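You operate a simulated robot arm through the tools that you are given. There is no shell and no other tool. Be economical: measure what you need, move in short steps, check, and stop when the job is done.

You run a simulated two-armed robot. Do the job below in one go: nothing can be reset, and whatever is moved stays where it is left.

Task
Yellow lamp on, rub the smear off the basin, then lamp off.
Fine: the lamp is your work light; hold lamp and basin with the other hand as you work them; use the yellow pad and put it back. What is to be rubbed or washed off counts as gone when no trace of it is left.

It is judged by the outcome, as a careful person would: the job done as asked, and still so three seconds after it is handed in. It fails if anything else is knocked over, pushed out of place, dropped, spilled or broken.

Robot
Two 7-joint arms with two-finger parallel grippers on one trunk, on a base that drives. Base frame: it is fixed to the floor where the robot stands at the start and does not move with it; the origin is under the middle of the robot, x ahead of it, y to its left, z up. Lengths are in m, angles in rad, forces in N, time in s.
The left shoulder is at the start at [0.07, 0.163, 1.195], the right one opposite. With the tool pointing down near the work surface each hand reaches from about 0.38 to 0.88 m from the robot's upright axis, wherever it stands, measured 20 degrees to its own side. Places, roughly: button of the orange lamp [0.5, 0.8, 0.9]; button of the yellow lamp [0.5, 0, 1]. Payload 3.43 kg a hand.
The tool frame of a hand sits at the grasp point between the pads (the TCP): z along the fingers, y along the line on which they close. The tips reach 0.034 m beyond it. Largest opening 0.128 m; finger width 0.024, thickness 0.012; the body of the gripper, 0.048 by 0.13 m, starts 0.096 m behind the TCP.
Orientation is told as [roll, pitch, yaw] about the base's x, y, z axes, in that order, counted from this pose: with the fingers straight down and closing along the base's y, the tool's x points along the base's -x, its y along +y and its z along -z.

Tools
- The arms move only by the tool apply_moves. It takes "left_steps", "right_steps" or both (then of equal length, played together; a hand with none holds still); each is one flat list of numbers, 7 for each row, row after row: the shift along the tool's x, y, z in m, then the turn, a rotation vector about the tool's x, y, z in rad, then the opening, from 0 (shut) to 1 (fully open). In form: [dx, dy, dz, ax, ay, az, gripper, dx, dy, dz, ax, ay, az, gripper, ...]. A call has 1 to 12 rows; each row is the pose to reach, as a shift and turn from the pose commanded when the call began, along the tool's axes at that moment. Each row takes 0.2 s and may step no farther than 0.05 m and 0.15 rad from the row before; otherwise, or with a gripper value out of range, the whole call is refused. A pose out of reach is approached as far as the arm can. The call stops where the force on the tool passes 40 N (or 10 N more than at its start, if that is more) or the arm is blocked; 0.2 s more then pass. Each finger travels about 0.153 m/s and halts on what it meets, pressing with about 40 N; the grip force reading is that of the motor and also rises with nothing between the fingers. The clock runs only during rows and for 0.2 s after the last one: add rows that repeat a pose to give the fingers time. It gives the time, the measured TCP pose, the force on the tool (base axes), the opening and the grip force at its end, in the units of the frame above (readings bear some noise), with the torque about the TCP (base axes, N m) and any sound that the robot's microphone picked up.
- Cameras (640 x 400 px; columns grow to the right, rows downward): "scene" is now at [0.1328, -0.0419, 1.4128]; the picture's right is [-0.35, -0.94, 0.00], its down [-0.54, 0.20, -0.82] and it looks along [0.76, -0.29, -0.58] (base axes); focal length 263 px, centre (320, 200). "left" rides on the left gripper at [0.076, 0.011, -0.16] in its tool frame; the picture's right is [-0.15, 0.99, 0.00], its down [-0.88, -0.13, -0.46] and it looks along [-0.45, -0.07, 0.89] (tool axes); focal length 234 px, centre (320, 200). "right" rides on the right gripper at [0.076, -0.011, -0.16] in its tool frame; the picture's right is [0.15, 0.99, 0.00], its down [-0.88, 0.13, -0.46] and it looks along [-0.45, 0.07, 0.89] (tool axes); focal length 234 px, centre (320, 200). There is no depth. A picture from a camera that has moved, and an enlarged one, comes with that camera's place and axes in the base frame and with its lens. The place of the scene camera against the robot may be out by one fixed shift of up to 0.018 m in any direction.
- camera(camera): a new picture of that camera. It takes no simulated time.
- move_column(by): slides the trunk up (or, below 0, down) by that many m; the arms and the scene camera ride with it, the base frame stays. It gives what a move gives, with no picture.
- roll_base(legs): drives the robot by 1 to 6 legs, each [ahead, left, turn to the left] in m, m and rad, along the robot's own axes; the way and the turn of a leg run together, so that a leg with both is an arc; at most 1.5 m and 3.142 rad a leg. The arms and the cameras ride along, it lands a little off, and it stops where it bumps. It gives what a move gives.
- head_to(pan, tilt): turns the head with the scene camera to pan (to the left, within 1.501 rad either way) and tilt (down, from -0.506 to 1.204), counted from straight ahead of the robot. It gives what a move gives.
- enlarge(camera, box): a new picture of the part [left, top, right, bottom] of that camera's present view, enlarged. It takes no simulated time.
- sign_off(): hands the job in; it is judged then, once.

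Go step by step. Nothing tells you exact positions but the pictures and the camera data: compare them with the known pose of the tool, close in by small moves and look again before you grip or let go. The budget is 120 turns and 88 pictures, counting those below and the enlarged ones. Unless the task says otherwise, let go and move clear before handing in, and close with one line.

The tools are called as a command line: name --argument value ..., lists and objects as JSON in quotes. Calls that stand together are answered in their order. apply_moves: Moves the arms, as the interface text tells. Its arguments: {"type":"object","properties":{"left_steps":{"type":"array"},"right_steps":{"type":"array"}},"required":[]} The other tools are called the same way: move_column (by) slides the trunk up or down; roll_base (legs) drives the base; head_to (pan, tilt) turns the head that bears the scene camera; camera (camera) takes a picture; enlarge (camera, box) takes an enlarged picture of a part of a camera's view; sign_off () hands the job in.

At the start:

```text
t: 0.0
left_tool_pos: [0.7169, 0.011, 1.1196]
left_tool_rot: [0.001, -0.001, -0.001]
left_ft_force: [0.2, 0.4, 0.2]
left_moment: [-0.01, -0.03, 0.0]
left_width: 0.1279
left_gripper_force: 0.0
right_tool_pos: [0.3874, -0.4372, 1.2088]
right_tool_rot: [0.0, -0.002, 0.0]
right_ft_force: [0.3, 0.0, -0.1]
right_moment: [0.01, 0.02, -0.02]
right_width: 0.1279
right_gripper_force: 0.0
trunk travel left (down, up): [-0.675, 0.265]
robot x, y, heading: [-0.0038, 0.0004, -0.001]
head pan, tilt: [-0.363, 0.616]
```

scene: 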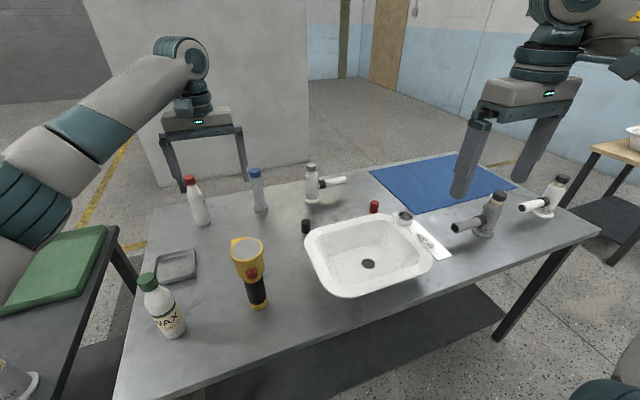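
right: 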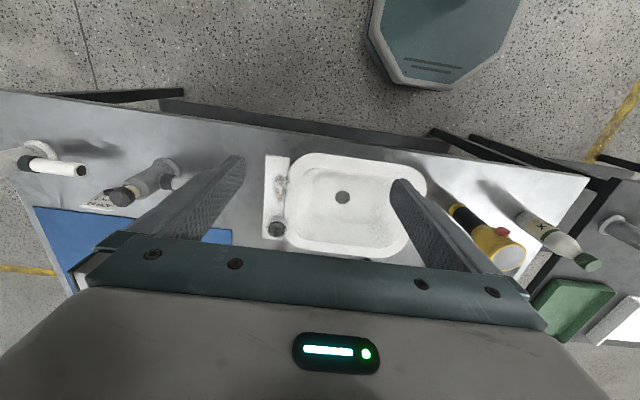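
left: 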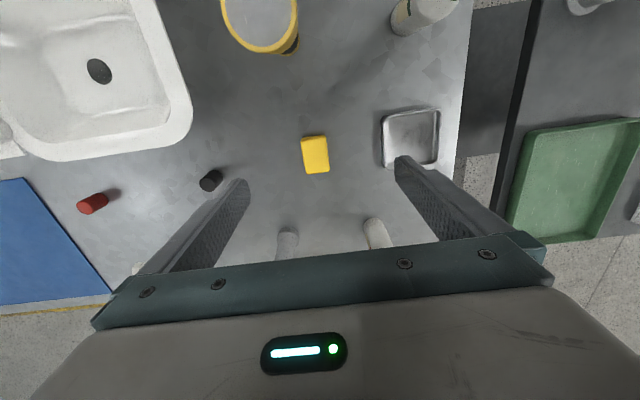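

I see the yellow lamp standing near [0.5, 0, 0.9], the basin around [0.57, -0.37] and the yellow pad near [0.77, -0.01]. I'll look closer before anything moves.

enlarge --camera "scene" --box '[200, 220, 300, 320]'

enlarge --camera "scene" --box '[290, 180, 470, 300]'

enlarge --camera "left" --box '[180, 0, 460, 180]'

```text
4.00 times, centred on (250, 270) of scene
camera zoom: at [0.1328, -0.0419, 1.4128], right [-0.35, -0.94, 0.0], down [-0.54, 0.2, -0.82], along [0.76, -0.29, -0.58], focal length 1052 px, centre (600, -80)
```

zoom: 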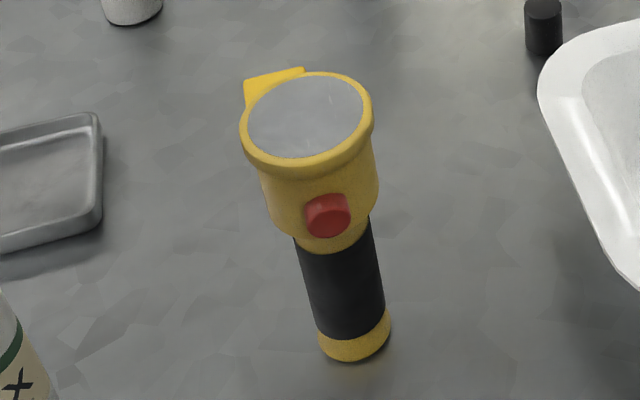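

```text
3.33 times, centred on (380, 240) of scene
camera zoom: at [0.1328, -0.0419, 1.4128], right [-0.35, -0.94, 0.0], down [-0.54, 0.2, -0.82], along [0.76, -0.29, -0.58], focal length 877 px, centre (120, 67)
```

zoom: 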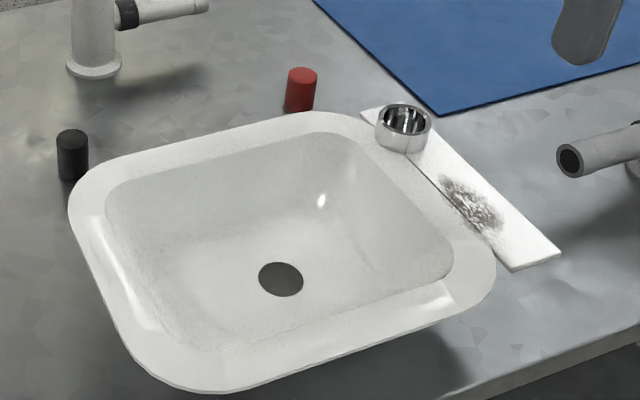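

```text
2.22 times, centred on (320, 90) of left
camera zoom: at [0.641, 0.0226, 1.2794], right [0.15, 0.99, 0.0], down [0.88, -0.13, 0.46], along [0.45, -0.07, -0.89], focal length 520 px, centre (320, 444)
```

zoom: 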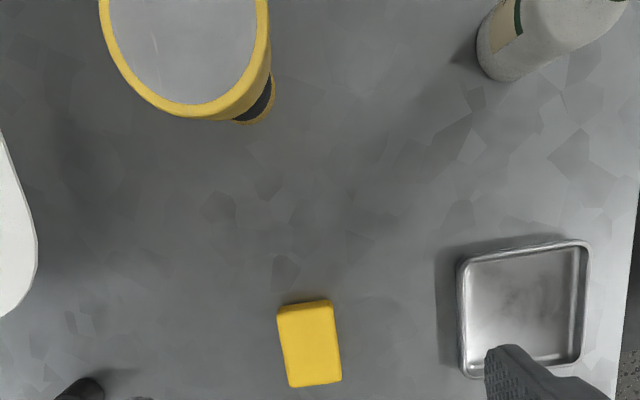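

The lamp's red button sits on the head, facing the robot. Next I inspect the basin and the strip beside it from the right camera.

enlarge --camera "right" --box '[240, 140, 440, 265]'

enlarge --camera "right" --box '[430, 180, 600, 290]'

```text
3.20 times, centred on (340, 202) of right
camera zoom: at [0.3113, -0.4489, 1.3689], right [-0.15, 0.99, 0.0], down [0.88, 0.13, 0.46], along [0.45, 0.07, -0.89], focal length 749 px, centre (256, 192)
```

zoom: 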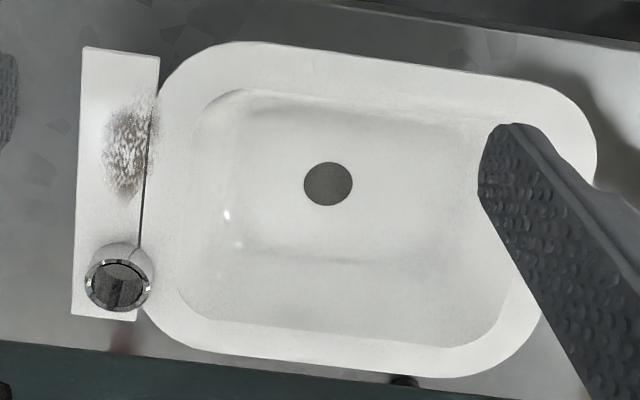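

```text
3.64 times, centred on (515, 235) of right
camera zoom: at [0.3113, -0.4489, 1.3689], right [-0.15, 0.99, 0.0], down [0.88, 0.13, 0.46], along [0.45, 0.07, -0.89], focal length 852 px, centre (-389, 73)
```

zoom: 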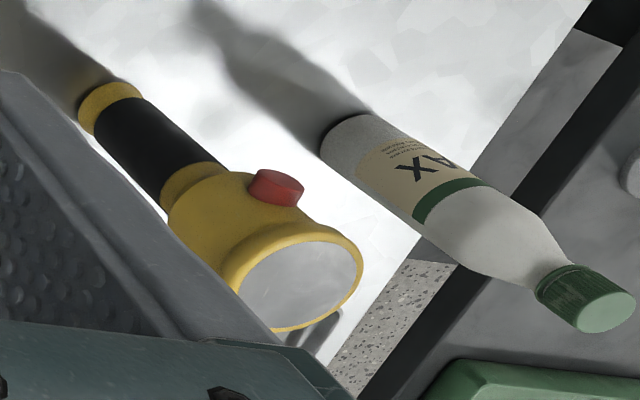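

The basin's ledge carries the smear at about [0.52, -0.50, 0.91], so the basin rim stands roughly 0.1 above the table. The lamp axis is near [0.55, -0.035], with its top around z 1.01. I'll back off a little for arm room, then look again.

roll_base --legs '[[-0.15, 0, 0]]'

head_to --pan -0.2 --tilt 0.65

camera --camera "left"

camera --camera "scene"

```text
t: 1.4
left_tool_pos: [0.5682, 0.0104, 1.1192]
left_tool_rot: [0.0, 0.0, -0.002]
left_ft_force: [1.0, 1.1, 0.0]
left_moment: [0.02, -0.01, -0.02]
left_width: 0.1282
left_gripper_force: 0.0
right_tool_pos: [0.2383, -0.4382, 1.2087]
right_tool_rot: [0.001, 0.001, -0.002]
right_ft_force: [-0.3, -0.6, -0.5]
right_moment: [-0.02, 0.01, -0.01]
right_width: 0.128
right_gripper_force: 0.0
trunk travel left (down, up): [-0.675, 0.265]
robot x, y, heading: [-0.152, 0.0023, -0.004]
head pan, tilt: [-0.363, 0.616]
```

```text
t: 2.1
left_tool_pos: [0.5682, 0.0103, 1.1209]
left_tool_rot: [0.0, -0.001, 0.0]
left_ft_force: [0.1, 0.3, -0.7]
left_moment: [0.0, 0.0, -0.01]
left_width: 0.1278
left_gripper_force: 0.0
right_tool_pos: [0.2371, -0.4382, 1.2089]
right_tool_rot: [0.0, 0.0, -0.001]
right_ft_force: [-1.1, 0.0, -0.9]
right_moment: [-0.01, 0.01, 0.02]
right_width: 0.1279
right_gripper_force: 0.0
trunk travel left (down, up): [-0.675, 0.265]
robot x, y, heading: [-0.1499, 0.0005, -0.003]
head pan, tilt: [-0.201, 0.649]
```

```text
79 pictures are left
camera left: at [0.491, 0.0222, 1.2796], right [0.15, 0.99, 0.0], down [0.88, -0.13, 0.46], along [0.45, -0.07, -0.89], focal length 234 px, centre (320, 200)
```

left: 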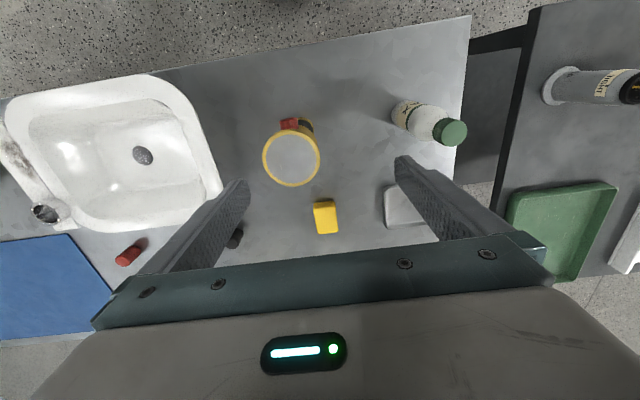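

```text
78 pictures are left
camera scene: at [-0.0145, -0.028, 1.41], right [-0.2, -0.98, 0.0], down [-0.59, 0.12, -0.8], along [0.78, -0.16, -0.6], focal length 263 px, centre (320, 200)
```

scene: 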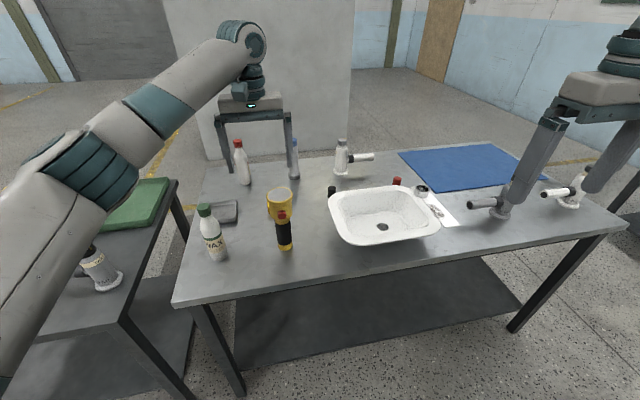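

The lamp axis is at about [0.567, -0.025]. I'll bring the left hand down around its head, staying open, and check before closing.

apply_moves --left_steps '[0, -0.0355, 0, 0, 0, 0, 1, 0, -0.0355, 0.045, 0, 0, 0, 1, 0, -0.0355, 0.09, 0, 0, 0, 1]'

camera --camera "left"

enlarge --camera "scene" --box '[200, 130, 360, 260]'

```text
t: 2.9
left_tool_pos: [0.5681, -0.0282, 1.0287]
left_tool_rot: [0.0, 0.001, -0.001]
left_ft_force: [0.3, 0.2, 0.6]
left_moment: [-0.03, 0.01, 0.02]
left_width: 0.1282
left_gripper_force: 0.1
right_tool_pos: [0.2387, -0.4376, 1.2093]
right_tool_rot: [-0.002, 0.001, 0.0]
right_ft_force: [0.4, 0.0, -0.4]
right_moment: [-0.04, 0.01, 0.02]
right_width: 0.1283
right_gripper_force: 0.1
trunk travel left (down, up): [-0.675, 0.265]
robot x, y, heading: [-0.1516, 0.0016, -0.003]
head pan, tilt: [-0.201, 0.649]
```

```text
77 pictures are left
camera left: at [0.4931, -0.0168, 1.1889], right [0.15, 0.99, 0.0], down [0.88, -0.13, 0.45], along [0.45, -0.07, -0.89], focal length 234 px, centre (320, 200)
```

left: 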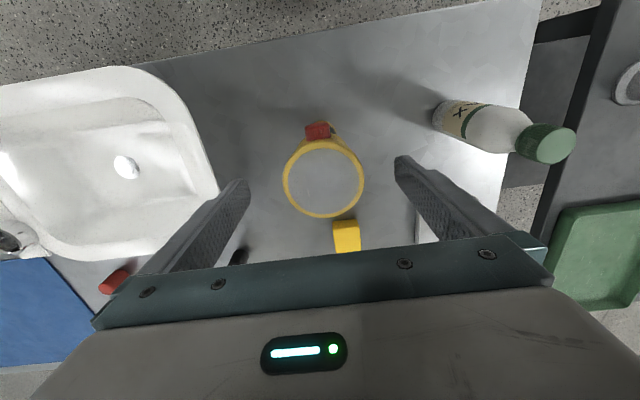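

```text
3.08 times, centred on (280, 195) of scene
camera zoom: at [-0.0125, -0.0277, 1.4098], right [-0.2, -0.98, 0.0], down [-0.59, 0.12, -0.8], along [0.78, -0.16, -0.61], focal length 809 px, centre (443, 215)
```

zoom: 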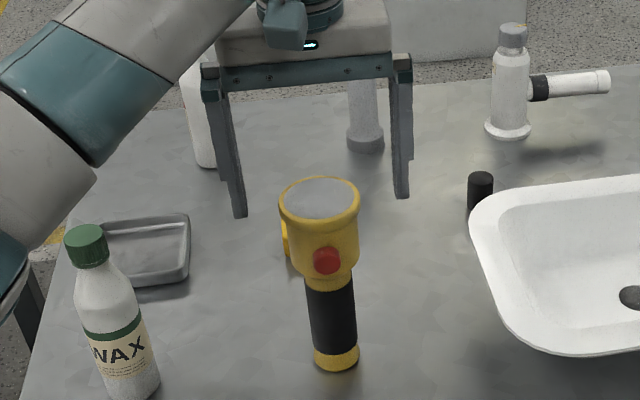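

Lamp centred between the fingers; tips clear it. I lower to z ≈ 0.985 and close on the head.

apply_moves --left_steps '[0.003, 0.002, 0.022, 0, 0, 0, 1, 0.003, 0.002, 0.044, 0, 0, 0, 1, 0.003, 0.002, 0.044, 0, 0, 0, 0.65, 0.003, 0.002, 0.044, 0, 0, 0, 0.45, 0.003, 0.002, 0.044, 0, 0, 0, 0.45]'

enlarge --camera "scene" --box '[200, 130, 360, 260]'

```text
t: 4.1
left_tool_pos: [0.5655, -0.0246, 0.9866]
left_tool_rot: [-0.001, 0.002, -0.002]
left_ft_force: [0.1, 0.4, 0.2]
left_moment: [0.07, 0.07, 0.0]
left_width: 0.0712
left_gripper_force: 39.8
right_tool_pos: [0.2368, -0.4378, 1.2076]
right_tool_rot: [0.0, 0.001, -0.003]
right_ft_force: [-0.1, 0.5, 0.0]
right_moment: [0.02, 0.01, -0.01]
right_width: 0.128
right_gripper_force: 0.0
trunk travel left (down, up): [-0.675, 0.265]
robot x, y, heading: [-0.1482, 0.0023, -0.003]
head pan, tilt: [-0.201, 0.649]
```

```text
3.08 times, centred on (280, 195) of scene
camera zoom: at [-0.0135, -0.0281, 1.4098], right [-0.2, -0.98, 0.0], down [-0.59, 0.12, -0.8], along [0.78, -0.16, -0.6], focal length 809 px, centre (443, 215)
```

zoom: 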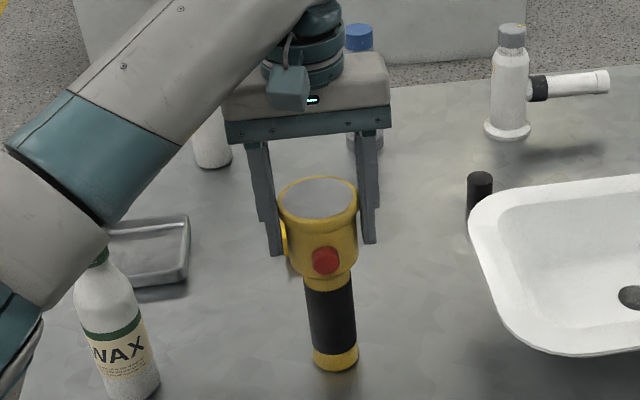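

The left hand holds the lamp head (width 0.071). The button face is at about [0.52, -0.026, 0.966] and looks toward -x. I'll bring the right hand round, fingers shut and tilted forward.

apply_moves --right_steps '[-0.013, 0.0235, 0.016, 0, -0.141, 0, 0, -0.026, 0.047, 0.032, 0, -0.282, 0, 0, -0.039, 0.0705, 0.048, 0, -0.423, 0, 0, -0.052, 0.094, 0.064, 0, -0.564, 0, 0, -0.065, 0.1175, 0.08, 0, -0.705, 0, 0, -0.078, 0.141, 0.096, 0, -0.846, 0, 0, -0.091, 0.1645, 0.112, 0, -0.987, 0, 0, -0.103, 0.188, 0.128, 0, -1.13, 0, 0]'

camera --camera "scene"

```text
t: 5.9
left_tool_pos: [0.5668, -0.0244, 0.9864]
left_tool_rot: [-0.002, 0.002, -0.003]
left_ft_force: [0.8, -1.0, 0.6]
left_moment: [-0.15, -0.08, -0.01]
left_width: 0.0713
left_gripper_force: 40.4
right_tool_pos: [0.4476, -0.2486, 1.0912]
right_tool_rot: [0.001, -1.126, 0.0]
right_ft_force: [-0.4, 0.2, 0.3]
right_moment: [0.04, 0.0, -0.02]
right_width: 0.0001
right_gripper_force: 33.1
right hand out of reach, approached as far as the arm can: row 4, 5, 6, 7, 8
trunk travel left (down, up): [-0.675, 0.265]
robot x, y, heading: [-0.1502, -0.0025, 0.001]
head pan, tilt: [-0.201, 0.649]
```

```text
74 pictures are left
camera scene: at [-0.0117, -0.0264, 1.4099], right [-0.2, -0.98, 0.0], down [-0.59, 0.12, -0.8], along [0.78, -0.16, -0.61], focal length 263 px, centre (320, 200)
```

scene: 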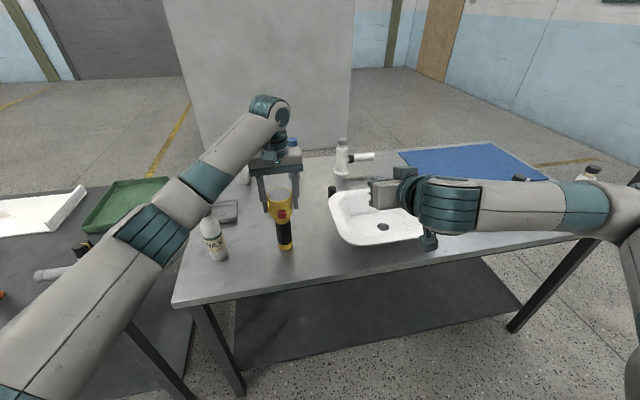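

The right hand is tilted as wanted but at its near limit. A small sideways test will show what the commanded pose is.

apply_moves --right_steps '[0, 0.03, 0, 0, 0, 0, 0, 0.02, 0.05, 0.0, 0, 0, 0, 0]'

```text
t: 6.5
left_tool_pos: [0.5651, -0.0263, 0.9872]
left_tool_rot: [0.0, 0.002, -0.001]
left_ft_force: [0.0, 0.6, -0.3]
left_moment: [0.0, 0.04, 0.0]
left_width: 0.0712
left_gripper_force: 39.5
right_tool_pos: [0.4433, -0.2024, 1.0719]
right_tool_rot: [0.001, -1.13, -0.003]
right_ft_force: [-0.4, -0.1, 0.4]
right_moment: [-0.03, 0.02, 0.0]
right_width: 0.0
right_gripper_force: 32.7
right hand out of reach, approached as far as the arm can: row 2
trunk travel left (down, up): [-0.675, 0.265]
robot x, y, heading: [-0.1472, 0.001, 0.0]
head pan, tilt: [-0.201, 0.649]
```

Commands start from the measured pose. Now I move to just in front of the button, stopping about 3 cm short.

apply_moves --right_steps '[0.0165, 0.036, 0.0105, 0, 0, 0, 0, 0.033, 0.071, 0.021, 0, 0, 0, 0, 0.0495, 0.106, 0.0315, 0, 0, 0, 0, 0.066, 0.141, 0.042, 0, 0, 0, 0, 0.0826, 0.176, 0.0527, 0, 0, 0, 0]'

camera --camera "scene"

camera --camera "left"

```text
t: 7.7
left_tool_pos: [0.5644, -0.0238, 0.9866]
left_tool_rot: [-0.001, 0.003, -0.001]
left_ft_force: [0.4, 1.0, -0.8]
left_moment: [0.07, -0.01, 0.0]
left_width: 0.0715
left_gripper_force: 39.7
right_tool_pos: [0.4545, -0.0224, 0.972]
right_tool_rot: [-0.003, -1.128, 0.002]
right_ft_force: [-0.1, 0.2, -0.4]
right_moment: [-0.01, 0.02, 0.01]
right_width: 0.0
right_gripper_force: 32.9
trunk travel left (down, up): [-0.675, 0.265]
robot x, y, heading: [-0.1526, 0.0014, -0.004]
head pan, tilt: [-0.201, 0.649]
```

```text
73 pictures are left
camera scene: at [-0.0131, -0.0263, 1.4098], right [-0.2, -0.98, 0.0], down [-0.59, 0.12, -0.8], along [0.78, -0.16, -0.6], focal length 263 px, centre (320, 200)
```

scene: 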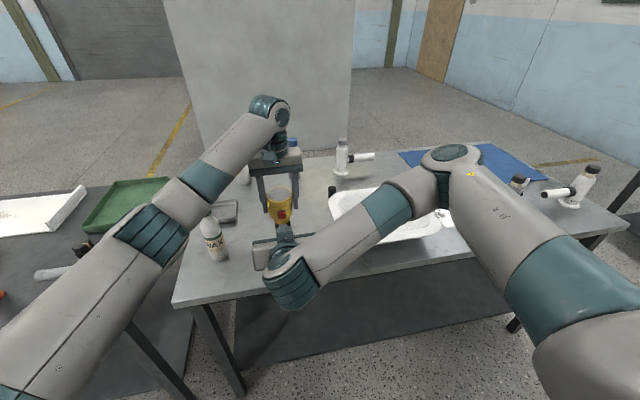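

```text
72 pictures are left
camera left: at [0.489, -0.0127, 1.1459], right [0.15, 0.99, 0.0], down [0.88, -0.13, 0.46], along [0.45, -0.07, -0.89], focal length 234 px, centre (320, 200)
```

left: 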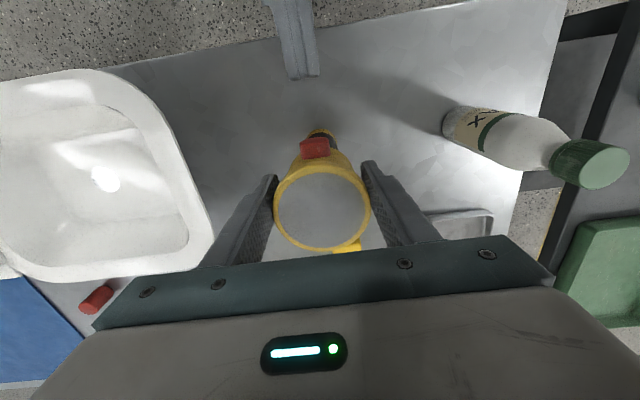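

Fingertips and button line up in y. I advance slowly along +x.

apply_moves --right_steps '[-0.0095, 0, 0.0199, 0, 0, 0, 0, -0.0116, 0, 0.0244, 0, 0, 0, 0, -0.0133, 0, 0.028, 0, 0, 0, 0, -0.0133, 0, 0.028, 0, 0, 0, 0]'

enlarge --camera "left" --box '[240, 60, 400, 160]'

```text
t: 8.7
left_tool_pos: [0.5657, -0.0244, 0.9874]
left_tool_rot: [0.0, 0.002, 0.001]
left_ft_force: [-0.7, 1.1, 0.0]
left_moment: [0.05, 0.0, 0.0]
left_width: 0.0711
left_gripper_force: 40.2
right_tool_pos: [0.4861, -0.0276, 0.9737]
right_tool_rot: [0.0, -1.128, -0.002]
right_ft_force: [-0.7, 0.9, 0.2]
right_moment: [-0.01, -0.03, -0.02]
right_width: 0.0
right_gripper_force: 32.9
trunk travel left (down, up): [-0.675, 0.265]
robot x, y, heading: [-0.1478, -0.0009, 0.0]
head pan, tilt: [-0.201, 0.649]
```

```text
4.00 times, centred on (320, 110) of left
camera zoom: at [0.4887, -0.0136, 1.1459], right [0.15, 0.99, 0.0], down [0.88, -0.13, 0.45], along [0.45, -0.07, -0.89], focal length 937 px, centre (320, 560)
```

zoom: 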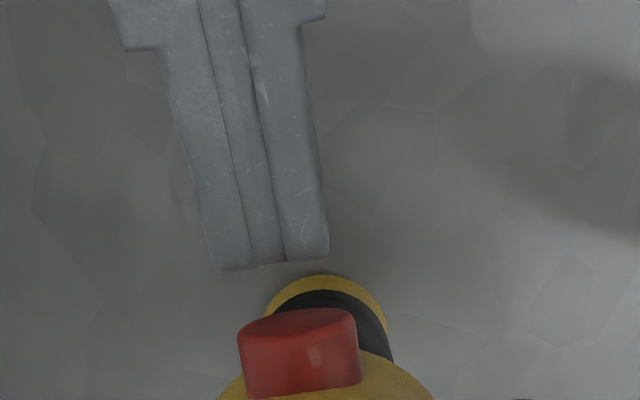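

The tip is about 1 cm short and 4–5 mm to the right of the button's middle. I correct and press gently.

apply_moves --right_steps '[-0.0026, 0.005, 0.0054, 0, 0, 0, 0, -0.0043, 0.005, 0.009, 0, 0, 0, 0, -0.0056, 0.005, 0.0117, 0, 0, 0, 0, -0.0056, 0.005, 0.0117, 0, 0, 0, 0]'

enlarge --camera "left" --box '[240, 60, 400, 160]'

```text
t: 9.7
left_tool_pos: [0.565, -0.024, 0.986]
left_tool_rot: [-0.001, 0.0, 0.0]
left_ft_force: [4.1, -1.2, -1.4]
left_moment: [-0.01, -0.09, 0.04]
left_width: 0.0714
left_gripper_force: 40.2
right_tool_pos: [0.4989, -0.0215, 0.9727]
right_tool_rot: [-0.002, -1.13, 0.001]
right_ft_force: [-3.6, 0.1, 1.0]
right_moment: [-0.01, -0.04, 0.05]
right_width: 0.0
right_gripper_force: 32.3
trunk travel left (down, up): [-0.675, 0.265]
robot x, y, heading: [-0.1501, 0.0019, 0.001]
head pan, tilt: [-0.201, 0.649]
heard: click
```

```text
4.00 times, centred on (320, 110) of left
camera zoom: at [0.4888, -0.0137, 1.1459], right [0.15, 0.99, 0.0], down [0.88, -0.13, 0.46], along [0.45, -0.07, -0.89], focal length 937 px, centre (320, 560)
```

zoom: 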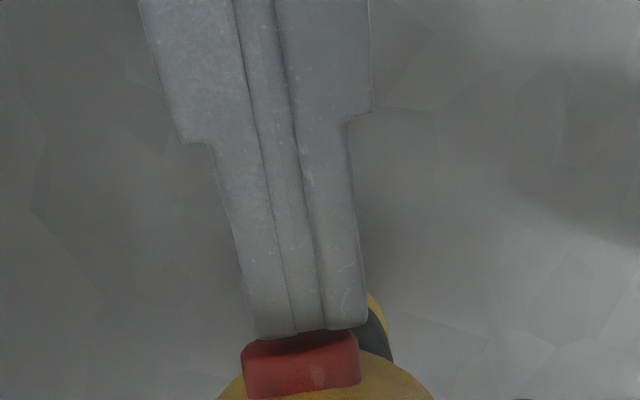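

A click was heard and the button gave way. I draw the right hand straight back and check whether the lamp is lit.

apply_moves --right_steps '[0.01, 0, -0.021, 0, 0, 0, 0, 0.019, -0.002, -0.04, 0, 0, 0, 0]'

camera --camera "left"

camera --camera "scene"

```text
t: 10.3
left_tool_pos: [0.5633, -0.0264, 0.987]
left_tool_rot: [0.001, 0.002, -0.001]
left_ft_force: [-0.7, -0.7, -0.3]
left_moment: [0.01, 0.02, 0.01]
left_width: 0.0711
left_gripper_force: 39.8
right_tool_pos: [0.4539, -0.0247, 0.9726]
right_tool_rot: [0.0, -1.129, -0.001]
right_ft_force: [-0.3, -1.0, 0.5]
right_moment: [0.02, 0.03, -0.01]
right_width: 0.0
right_gripper_force: 32.9
trunk travel left (down, up): [-0.675, 0.265]
robot x, y, heading: [-0.1478, -0.0043, -0.002]
head pan, tilt: [-0.201, 0.649]
```

```text
69 pictures are left
camera left: at [0.4886, -0.0138, 1.146], right [0.15, 0.99, 0.0], down [0.88, -0.13, 0.45], along [0.45, -0.07, -0.89], focal length 234 px, centre (320, 200)
```

left: 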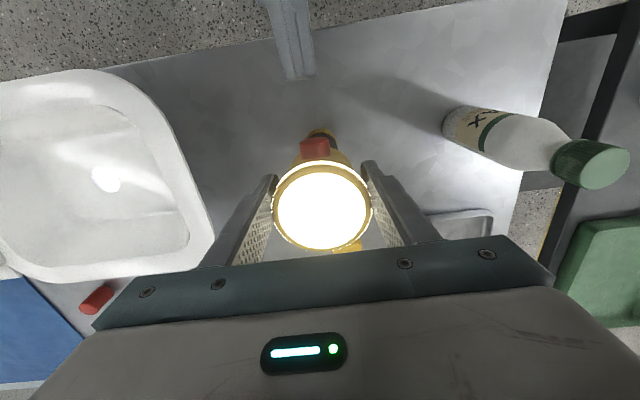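

```text
68 pictures are left
camera scene: at [-0.0135, -0.0279, 1.4098], right [-0.2, -0.98, 0.0], down [-0.59, 0.12, -0.8], along [0.78, -0.16, -0.6], focal length 263 px, centre (320, 200)
```

scene: 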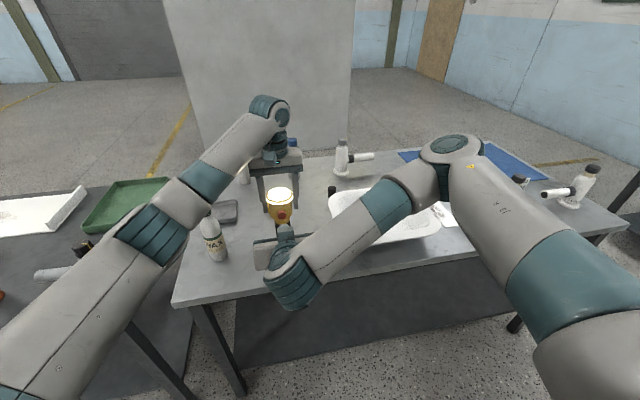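

The lamp is lit. I release the lamp with the left hand and lift clear, while the right hand retraces its way out.

apply_moves --left_steps '[0, 0, 0, 0, 0, 0, 1, 0, 0, 0, 0, 0, 0, 1, 0, 0, -0.045, 0, 0, 0, 1, 0, 0, -0.09, 0, 0, 0, 1, 0, 0, -0.135, 0, 0, 0, 1]' --right_steps '[-0.0165, -0.036, -0.0105, 0, 0, 0, 0, -0.033, -0.071, -0.021, 0, 0, 0, 0, -0.0495, -0.106, -0.0315, 0, 0, 0, 0, -0.066, -0.141, -0.042, 0, 0, 0, 0, -0.0826, -0.176, -0.0527, 0, 0, 0, 0]'

camera --camera "left"

```text
t: 11.5
left_tool_pos: [0.5623, -0.0275, 1.1202]
left_tool_rot: [0.003, -0.001, -0.003]
left_ft_force: [-0.4, -0.2, 0.0]
left_moment: [0.03, -0.02, 0.02]
left_width: 0.128
left_gripper_force: 0.0
right_tool_pos: [0.4416, -0.203, 1.0724]
right_tool_rot: [0.003, -1.132, -0.003]
right_ft_force: [0.2, -0.1, -0.6]
right_moment: [-0.02, -0.01, 0.01]
right_width: 0.0
right_gripper_force: 32.9
trunk travel left (down, up): [-0.675, 0.265]
robot x, y, heading: [-0.1505, 0.0002, -0.004]
head pan, tilt: [-0.201, 0.649]
```

```text
67 pictures are left
camera left: at [0.486, -0.0161, 1.2788], right [0.15, 0.99, 0.0], down [0.88, -0.13, 0.46], along [0.45, -0.07, -0.89], focal length 234 px, centre (320, 200)
```

left: 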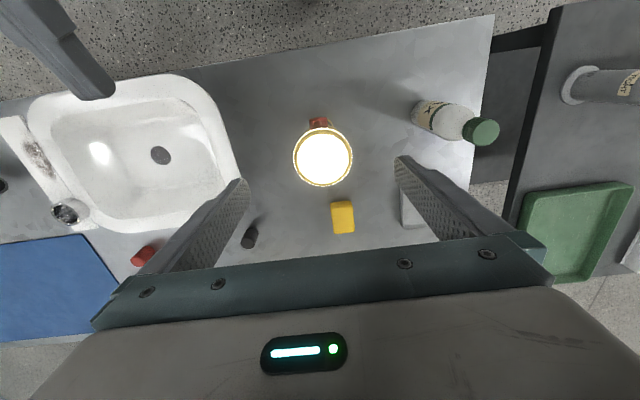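

The lamp stands freely and lit. Next I straighten the right hand to point down and raise it.

apply_moves --right_steps '[-0.007, -0.019, -0.023, 0, 0.141, 0, 0, -0.014, -0.038, -0.046, 0, 0.282, 0, 0, -0.021, -0.056, -0.069, 0, 0.423, 0, 0, -0.028, -0.075, -0.091, 0, 0.564, 0, 0, -0.035, -0.094, -0.114, 0, 0.705, 0, 0.3, -0.043, -0.113, -0.137, 0, 0.846, 0, 0.6, -0.05, -0.132, -0.16, 0, 0.987, 0, 0.8, -0.057, -0.15, -0.182, 0, 1.13, 0, 0.8]'

roll_base --legs '[[0.15, 0, 0]]'

camera --camera "right"

camera --camera "left"

```text
t: 13.3
left_tool_pos: [0.5624, -0.0242, 1.1195]
left_tool_rot: [0.0, 0.0, 0.0]
left_ft_force: [-0.6, 0.2, 0.7]
left_moment: [0.0, -0.02, 0.0]
left_width: 0.128
left_gripper_force: 0.1
right_tool_pos: [0.3008, -0.35, 1.1989]
right_tool_rot: [0.0, 0.002, 0.0]
right_ft_force: [0.3, 0.1, -0.8]
right_moment: [0.01, 0.0, 0.04]
right_width: 0.1022
right_gripper_force: 0.1
trunk travel left (down, up): [-0.675, 0.265]
robot x, y, heading: [-0.1502, -0.0038, 0.005]
head pan, tilt: [-0.201, 0.649]
```

```text
t: 14.7
left_tool_pos: [0.7169, -0.0267, 1.1203]
left_tool_rot: [-0.001, -0.001, -0.007]
left_ft_force: [-0.4, -0.1, 0.6]
left_moment: [0.0, -0.01, -0.01]
left_width: 0.1279
left_gripper_force: 0.2
right_tool_pos: [0.4547, -0.3528, 1.1994]
right_tool_rot: [0.0, 0.001, -0.005]
right_ft_force: [0.0, -0.1, 0.6]
right_moment: [0.0, 0.01, -0.03]
right_width: 0.1024
right_gripper_force: 0.0
trunk travel left (down, up): [-0.675, 0.265]
robot x, y, heading: [0.0015, -0.0027, -0.001]
head pan, tilt: [-0.201, 0.649]
```

```text
66 pictures are left
camera right: at [0.3775, -0.3629, 1.3594], right [-0.14, 0.99, 0.0], down [0.88, 0.13, 0.46], along [0.45, 0.06, -0.89], focal length 234 px, centre (320, 200)
```

right: 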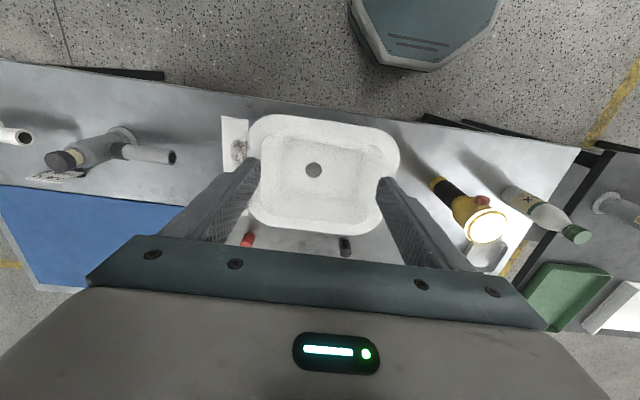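

```text
65 pictures are left
camera left: at [0.6401, -0.0161, 1.2783], right [0.15, 0.99, 0.0], down [0.88, -0.13, 0.46], along [0.45, -0.07, -0.89], focal length 234 px, centre (320, 200)
```

left: 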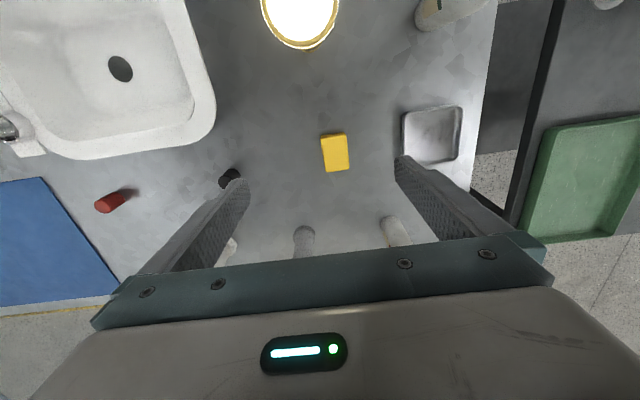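

The basin rim is about z 0.885, with its near-left outer edge at y ≈ -0.18 and the smear at x 0.49–0.58, y ≈ -0.51. The pad is at [0.772, -0.007]. The left hand clears out first, then the right goes over the pad.

apply_moves --left_steps '[0.017, 0.04, -0.012, 0, 0, 0, 1, 0.034, 0.08, -0.024, 0, 0, 0, 1, 0.051, 0.12, -0.036, 0, 0, 0, 1, 0.068, 0.16, -0.048, 0, 0, 0, 1, 0.085, 0.2, -0.06, 0, 0, 0, 1, 0.102, 0.24, -0.072, 0, 0, 0, 1, 0.117, 0.277, -0.08, 0, 0, 0, 1]'

apply_moves --right_steps '[-0.029, 0.031, 0, 0, 0, 0, 0.8, -0.058, 0.063, 0, 0, 0, 0, 0.8, -0.087, 0.095, 0, 0, 0, 0, 0.8, -0.116, 0.126, 0, 0, 0, 0, 0.8, -0.145, 0.158, 0, 0, 0, 0, 0.8, -0.174, 0.19, 0, 0, 0, 0, 0.8, -0.203, 0.221, 0, 0, 0, 0, 0.8, -0.232, 0.253, 0.02, 0, 0, 0, 0.8, -0.261, 0.284, 0.04, 0, 0, 0, 0.8, -0.29, 0.316, 0.06, 0, 0, 0, 0.8, -0.317, 0.346, 0.1, 0, 0, 0, 0.8]'

camera --camera "right"

camera --camera "scene"

```text
t: 16.3
left_tool_pos: [0.6006, 0.2541, 1.2002]
left_tool_rot: [-0.003, 0.0, -0.005]
left_ft_force: [1.1, 0.6, 0.8]
left_moment: [-0.01, -0.04, -0.01]
left_width: 0.1279
left_gripper_force: 0.1
right_tool_pos: [0.4535, -0.3502, 1.1999]
right_tool_rot: [-0.002, 0.0, -0.006]
right_ft_force: [0.6, 0.2, 0.7]
right_moment: [0.0, -0.04, -0.01]
right_width: 0.1022
right_gripper_force: 0.0
trunk travel left (down, up): [-0.675, 0.265]
robot x, y, heading: [0.0034, 0.0009, -0.007]
head pan, tilt: [-0.201, 0.649]
```

```text
refused: row 11 steps farther than a row can; nothing moved
```

```text
64 pictures are left
camera right: at [0.377, -0.3611, 1.36], right [-0.14, 0.99, 0.0], down [0.88, 0.13, 0.46], along [0.45, 0.06, -0.89], focal length 234 px, centre (320, 200)
```

right: 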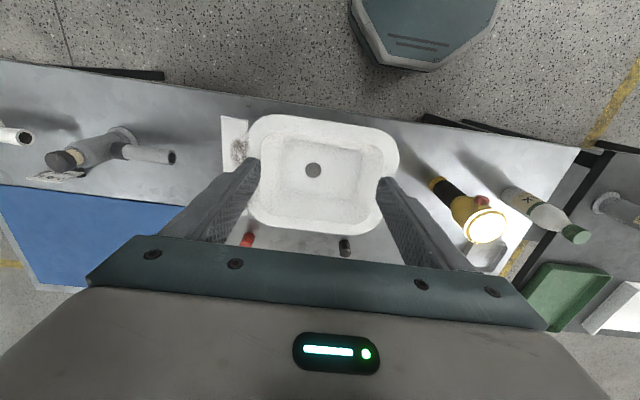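

```text
63 pictures are left
camera scene: at [0.1377, -0.0267, 1.41], right [-0.2, -0.98, 0.0], down [-0.59, 0.12, -0.8], along [0.78, -0.16, -0.6], focal length 263 px, centre (320, 200)
```

scene: 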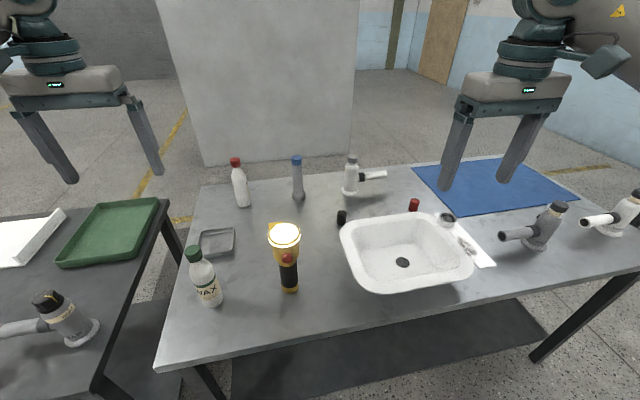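

The left hand is clear; the right move was refused for one over-long row. I repeat it with a corrected last row.

apply_moves --right_steps '[-0.029, 0.031, 0, 0, 0, 0, 0.8, -0.058, 0.063, 0, 0, 0, 0, 0.8, -0.087, 0.095, 0, 0, 0, 0, 0.8, -0.116, 0.126, 0, 0, 0, 0, 0.8, -0.145, 0.158, 0, 0, 0, 0, 0.8, -0.174, 0.19, 0, 0, 0, 0, 0.8, -0.203, 0.221, 0, 0, 0, 0, 0.8, -0.232, 0.253, 0.02, 0, 0, 0, 0.8, -0.261, 0.284, 0.04, 0, 0, 0, 0.8, -0.29, 0.316, 0.06, 0, 0, 0, 0.8, -0.317, 0.344, 0.08, 0, 0, 0, 0.8, -0.317, 0.344, 0.125, 0, 0, 0, 0.8]'

camera --camera "right"

camera --camera "scene"

```text
t: 18.9
left_tool_pos: [0.6043, 0.2499, 1.1999]
left_tool_rot: [0.002, 0.002, -0.006]
left_ft_force: [1.1, 0.7, -0.5]
left_moment: [0.05, -0.02, -0.02]
left_width: 0.1278
left_gripper_force: 0.0
right_tool_pos: [0.7724, -0.0138, 1.0756]
right_tool_rot: [0.001, 0.001, -0.006]
right_ft_force: [0.3, -0.6, -0.3]
right_moment: [0.06, 0.02, 0.02]
right_width: 0.1022
right_gripper_force: 0.0
trunk travel left (down, up): [-0.675, 0.265]
robot x, y, heading: [0.0025, 0.001, -0.004]
head pan, tilt: [-0.201, 0.649]
```

```text
62 pictures are left
camera right: at [0.6979, -0.0237, 1.2365], right [-0.14, 0.99, 0.0], down [0.88, 0.12, 0.46], along [0.45, 0.07, -0.89], focal length 234 px, centre (320, 200)
```

right: 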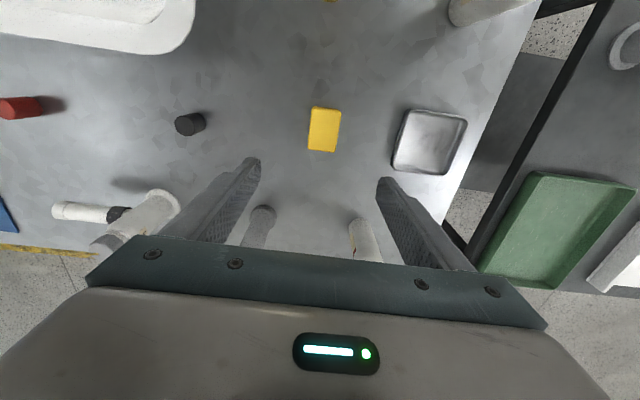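

```text
61 pictures are left
camera scene: at [0.1408, -0.0315, 1.4097], right [-0.2, -0.98, 0.0], down [-0.59, 0.13, -0.8], along [0.78, -0.16, -0.61], focal length 263 px, centre (320, 200)
```

scene: 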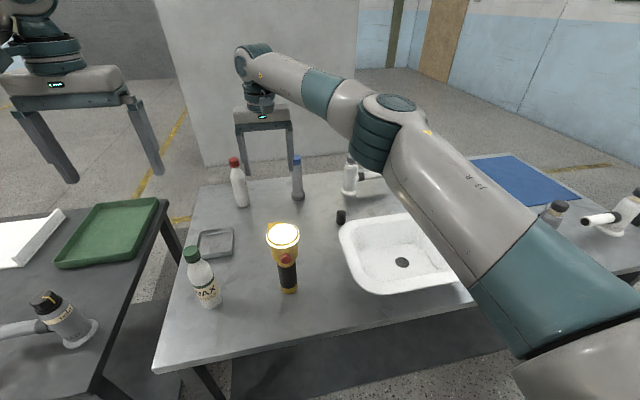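

The pad is at about [0.773, -0.004], square to the base axes. I lower in two stages with a look between.

apply_moves --right_steps '[0, 0.009, 0.045, 0, 0, 0, 0.8, 0, 0.009, 0.09, 0, 0, 0, 0.8, 0, 0.009, 0.135, 0, 0, 0, 0.8, 0, 0.009, 0.175, 0, 0, 0, 0.8]'

camera --camera "right"

camera --camera "scene"

```text
t: 19.9
left_tool_pos: [0.6034, 0.2534, 1.1984]
left_tool_rot: [-0.001, 0.001, -0.006]
left_ft_force: [0.4, 0.6, -0.5]
left_moment: [0.02, -0.02, 0.02]
left_width: 0.1277
left_gripper_force: 0.1
right_tool_pos: [0.7739, -0.001, 0.8997]
right_tool_rot: [-0.002, 0.001, -0.006]
right_ft_force: [0.5, -0.1, 0.8]
right_moment: [0.03, 0.04, 0.0]
right_width: 0.1023
right_gripper_force: 0.2
trunk travel left (down, up): [-0.675, 0.265]
robot x, y, heading: [0.0004, 0.0014, -0.006]
head pan, tilt: [-0.201, 0.649]
```

```text
60 pictures are left
camera right: at [0.6989, -0.0116, 1.0606], right [-0.14, 0.99, 0.0], down [0.88, 0.13, 0.46], along [0.45, 0.07, -0.89], focal length 234 px, centre (320, 200)
```

right: 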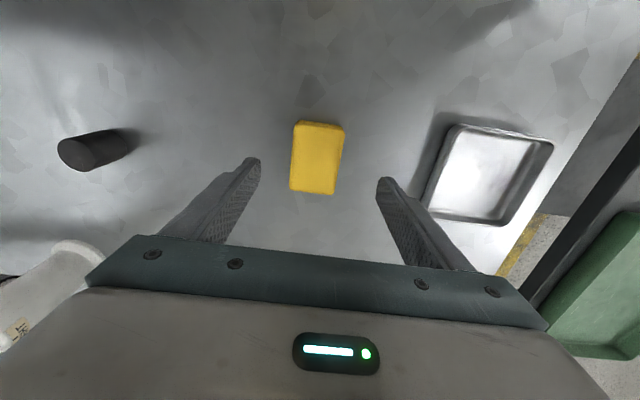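

```text
59 pictures are left
camera scene: at [0.1406, -0.0285, 1.4097], right [-0.2, -0.98, 0.0], down [-0.59, 0.12, -0.8], along [0.78, -0.16, -0.61], focal length 263 px, centre (320, 200)
```

scene: 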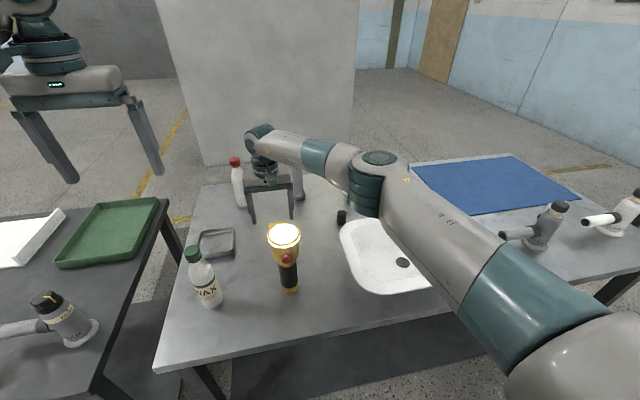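

Fingers straddle the pad well. I lower to about 9 mm of tip clearance above the table and close.

apply_moves --right_steps '[0.003, -0.003, 0.03, 0, 0, 0, 0.8, 0.003, -0.003, 0.055, 0, 0, 0, 0.8, 0.003, -0.003, 0.055, 0, 0, 0, 0.5, 0.003, -0.003, 0.055, 0, 0, 0, 0.38, 0.003, -0.003, 0.055, 0, 0, 0, 0.32, 0.003, -0.003, 0.055, 0, 0, 0, 0.32]'

camera --camera "right"

```text
t: 21.3
left_tool_pos: [0.6025, 0.2522, 1.1992]
left_tool_rot: [0.0, 0.002, -0.005]
left_ft_force: [0.5, -0.1, -0.5]
left_moment: [0.01, -0.01, -0.01]
left_width: 0.1282
left_gripper_force: 0.0
right_tool_pos: [0.7712, -0.0054, 0.8444]
right_tool_rot: [0.0, -0.001, -0.007]
right_ft_force: [-0.1, -1.2, 0.8]
right_moment: [-0.02, 0.01, 0.01]
right_width: 0.0488
right_gripper_force: 39.7
trunk travel left (down, up): [-0.675, 0.265]
robot x, y, heading: [0.0055, -0.0031, 0.0]
head pan, tilt: [-0.201, 0.649]
```

```text
58 pictures are left
camera right: at [0.6952, -0.0161, 1.0056], right [-0.14, 0.99, 0.0], down [0.88, 0.13, 0.46], along [0.45, 0.06, -0.89], focal length 234 px, centre (320, 200)
```

right: 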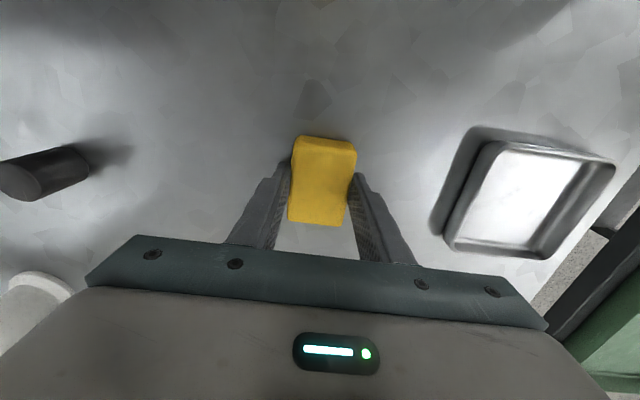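

The pad is gripped (width 0.049). I lift it straight up, then carry it toward the basin's ledge.

apply_moves --right_steps '[0, 0, -0.05, 0, 0, 0, 0.32, 0, 0, -0.1, 0, 0, 0, 0.32, 0, 0, -0.15, 0, 0, 0, 0.32, 0, 0, -0.2, 0, 0, 0, 0.32, 0, 0, -0.25, 0, 0, 0, 0.32, 0, 0, -0.3, 0, 0, 0, 0.32]'

apply_moves --right_steps '[0.023, -0.042, 0, 0, 0, 0, 0.32, 0.046, -0.084, 0, 0, 0, 0, 0.32, 0.069, -0.126, 0, 0, 0, 0, 0.32, 0.092, -0.168, 0, 0, 0, 0, 0.32, 0.115, -0.21, 0, 0, 0, 0, 0.32, 0.138, -0.252, 0, 0, 0, 0, 0.32, 0.161, -0.294, 0, 0, 0, 0, 0.32, 0.184, -0.336, 0, 0, 0, 0, 0.32, 0.207, -0.378, 0, 0, 0, 0, 0.32, 0.23, -0.42, 0, 0, 0, 0, 0.32, 0.238, -0.462, 0, 0, 0, 0, 0.32, 0.238, -0.5, 0, 0, 0, 0, 0.32]'

camera --camera "right"

camera --camera "scene"

```text
t: 22.7
left_tool_pos: [0.6016, 0.2536, 1.1999]
left_tool_rot: [-0.001, -0.001, -0.005]
left_ft_force: [-0.2, 0.6, 0.1]
left_moment: [-0.01, 0.0, -0.01]
left_width: 0.128
left_gripper_force: 0.0
right_tool_pos: [0.7651, -0.0035, 1.149]
right_tool_rot: [0.0, -0.001, -0.004]
right_ft_force: [-0.5, 0.3, -0.2]
right_moment: [0.04, -0.03, 0.0]
right_width: 0.0487
right_gripper_force: 39.8
trunk travel left (down, up): [-0.675, 0.265]
robot x, y, heading: [0.0012, -0.0024, -0.008]
head pan, tilt: [-0.201, 0.649]
```

```text
t: 25.3
left_tool_pos: [0.6021, 0.2517, 1.2008]
left_tool_rot: [0.002, -0.002, -0.006]
left_ft_force: [-0.6, -1.5, -0.3]
left_moment: [-0.01, 0.01, 0.0]
left_width: 0.1279
left_gripper_force: 0.1
right_tool_pos: [0.5272, -0.5011, 1.1398]
right_tool_rot: [-0.001, 0.0, -0.005]
right_ft_force: [0.5, -0.6, -0.5]
right_moment: [-0.01, 0.01, -0.01]
right_width: 0.0487
right_gripper_force: 40.2
trunk travel left (down, up): [-0.675, 0.265]
robot x, y, heading: [0.0035, 0.0001, -0.001]
head pan, tilt: [-0.201, 0.649]
```

```text
57 pictures are left
camera right: at [0.4532, -0.5124, 1.3008], right [-0.14, 0.99, 0.0], down [0.88, 0.13, 0.46], along [0.45, 0.07, -0.89], focal length 234 px, centre (320, 200)
```

right: 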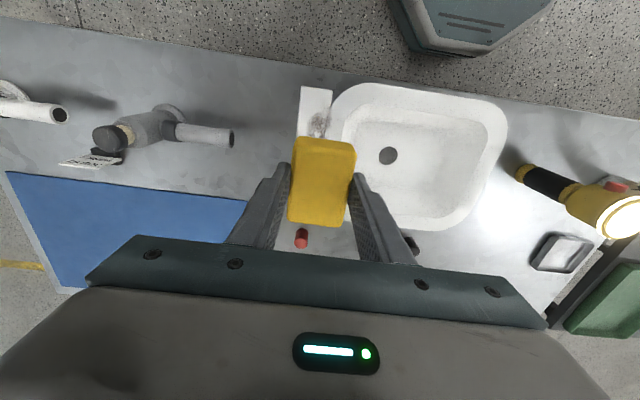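

```text
56 pictures are left
camera scene: at [0.1389, -0.0296, 1.4098], right [-0.2, -0.98, 0.0], down [-0.59, 0.12, -0.8], along [0.78, -0.16, -0.6], focal length 263 px, centre (320, 200)
```

scene: 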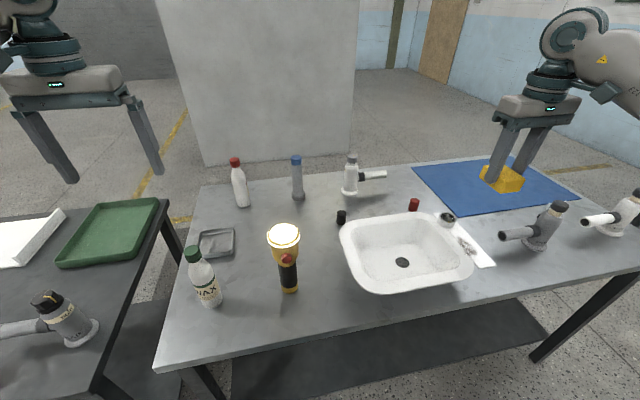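

Pad held, basin unobstructed. I shift the base 0.15 to the right so both hands work comfortably on the basin.

roll_base --legs '[[0, -0.15, 0]]'

head_to --pan -0.25 --tilt 0.8

enlarge --camera "scene" --box '[240, 100, 480, 250]'

```text
t: 26.6
left_tool_pos: [0.6005, 0.1068, 1.1995]
left_tool_rot: [-0.002, 0.001, 0.001]
left_ft_force: [-0.5, 0.2, -0.1]
left_moment: [-0.01, 0.02, -0.02]
left_width: 0.1283
left_gripper_force: 0.1
right_tool_pos: [0.5322, -0.6457, 1.1421]
right_tool_rot: [-0.002, 0.002, 0.001]
right_ft_force: [0.8, -0.5, -0.6]
right_moment: [0.01, 0.01, 0.01]
right_width: 0.0485
right_gripper_force: 40.2
trunk travel left (down, up): [-0.675, 0.265]
robot x, y, heading: [0.0013, -0.1479, 0.001]
head pan, tilt: [-0.201, 0.649]
```

```text
t: 27.3
left_tool_pos: [0.6001, 0.1054, 1.2004]
left_tool_rot: [0.0, 0.001, -0.002]
left_ft_force: [-1.4, 0.4, -0.5]
left_moment: [0.02, 0.0, 0.02]
left_width: 0.1281
left_gripper_force: 0.0
right_tool_pos: [0.5305, -0.6484, 1.1403]
right_tool_rot: [0.001, 0.0, -0.001]
right_ft_force: [0.4, -0.6, 0.3]
right_moment: [0.02, -0.01, -0.04]
right_width: 0.0485
right_gripper_force: 40.0
trunk travel left (down, up): [-0.675, 0.265]
robot x, y, heading: [0.0021, -0.1499, 0.001]
head pan, tilt: [-0.25, 0.799]
```

```text
2.67 times, centred on (360, 175) of scene
camera zoom: at [0.132, -0.1813, 1.3973], right [-0.25, -0.97, 0.0], down [-0.69, 0.18, -0.7], along [0.68, -0.17, -0.72], focal length 701 px, centre (213, 267)
```

zoom: 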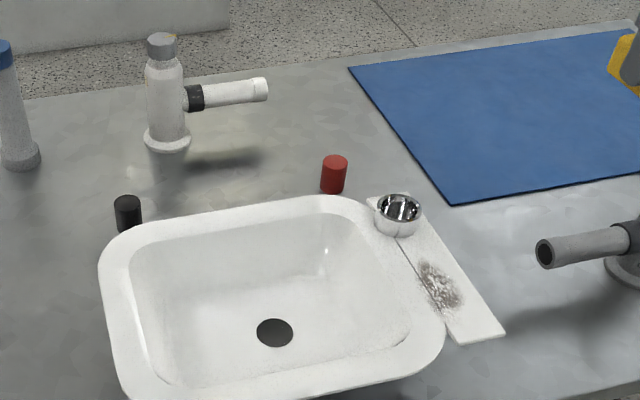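

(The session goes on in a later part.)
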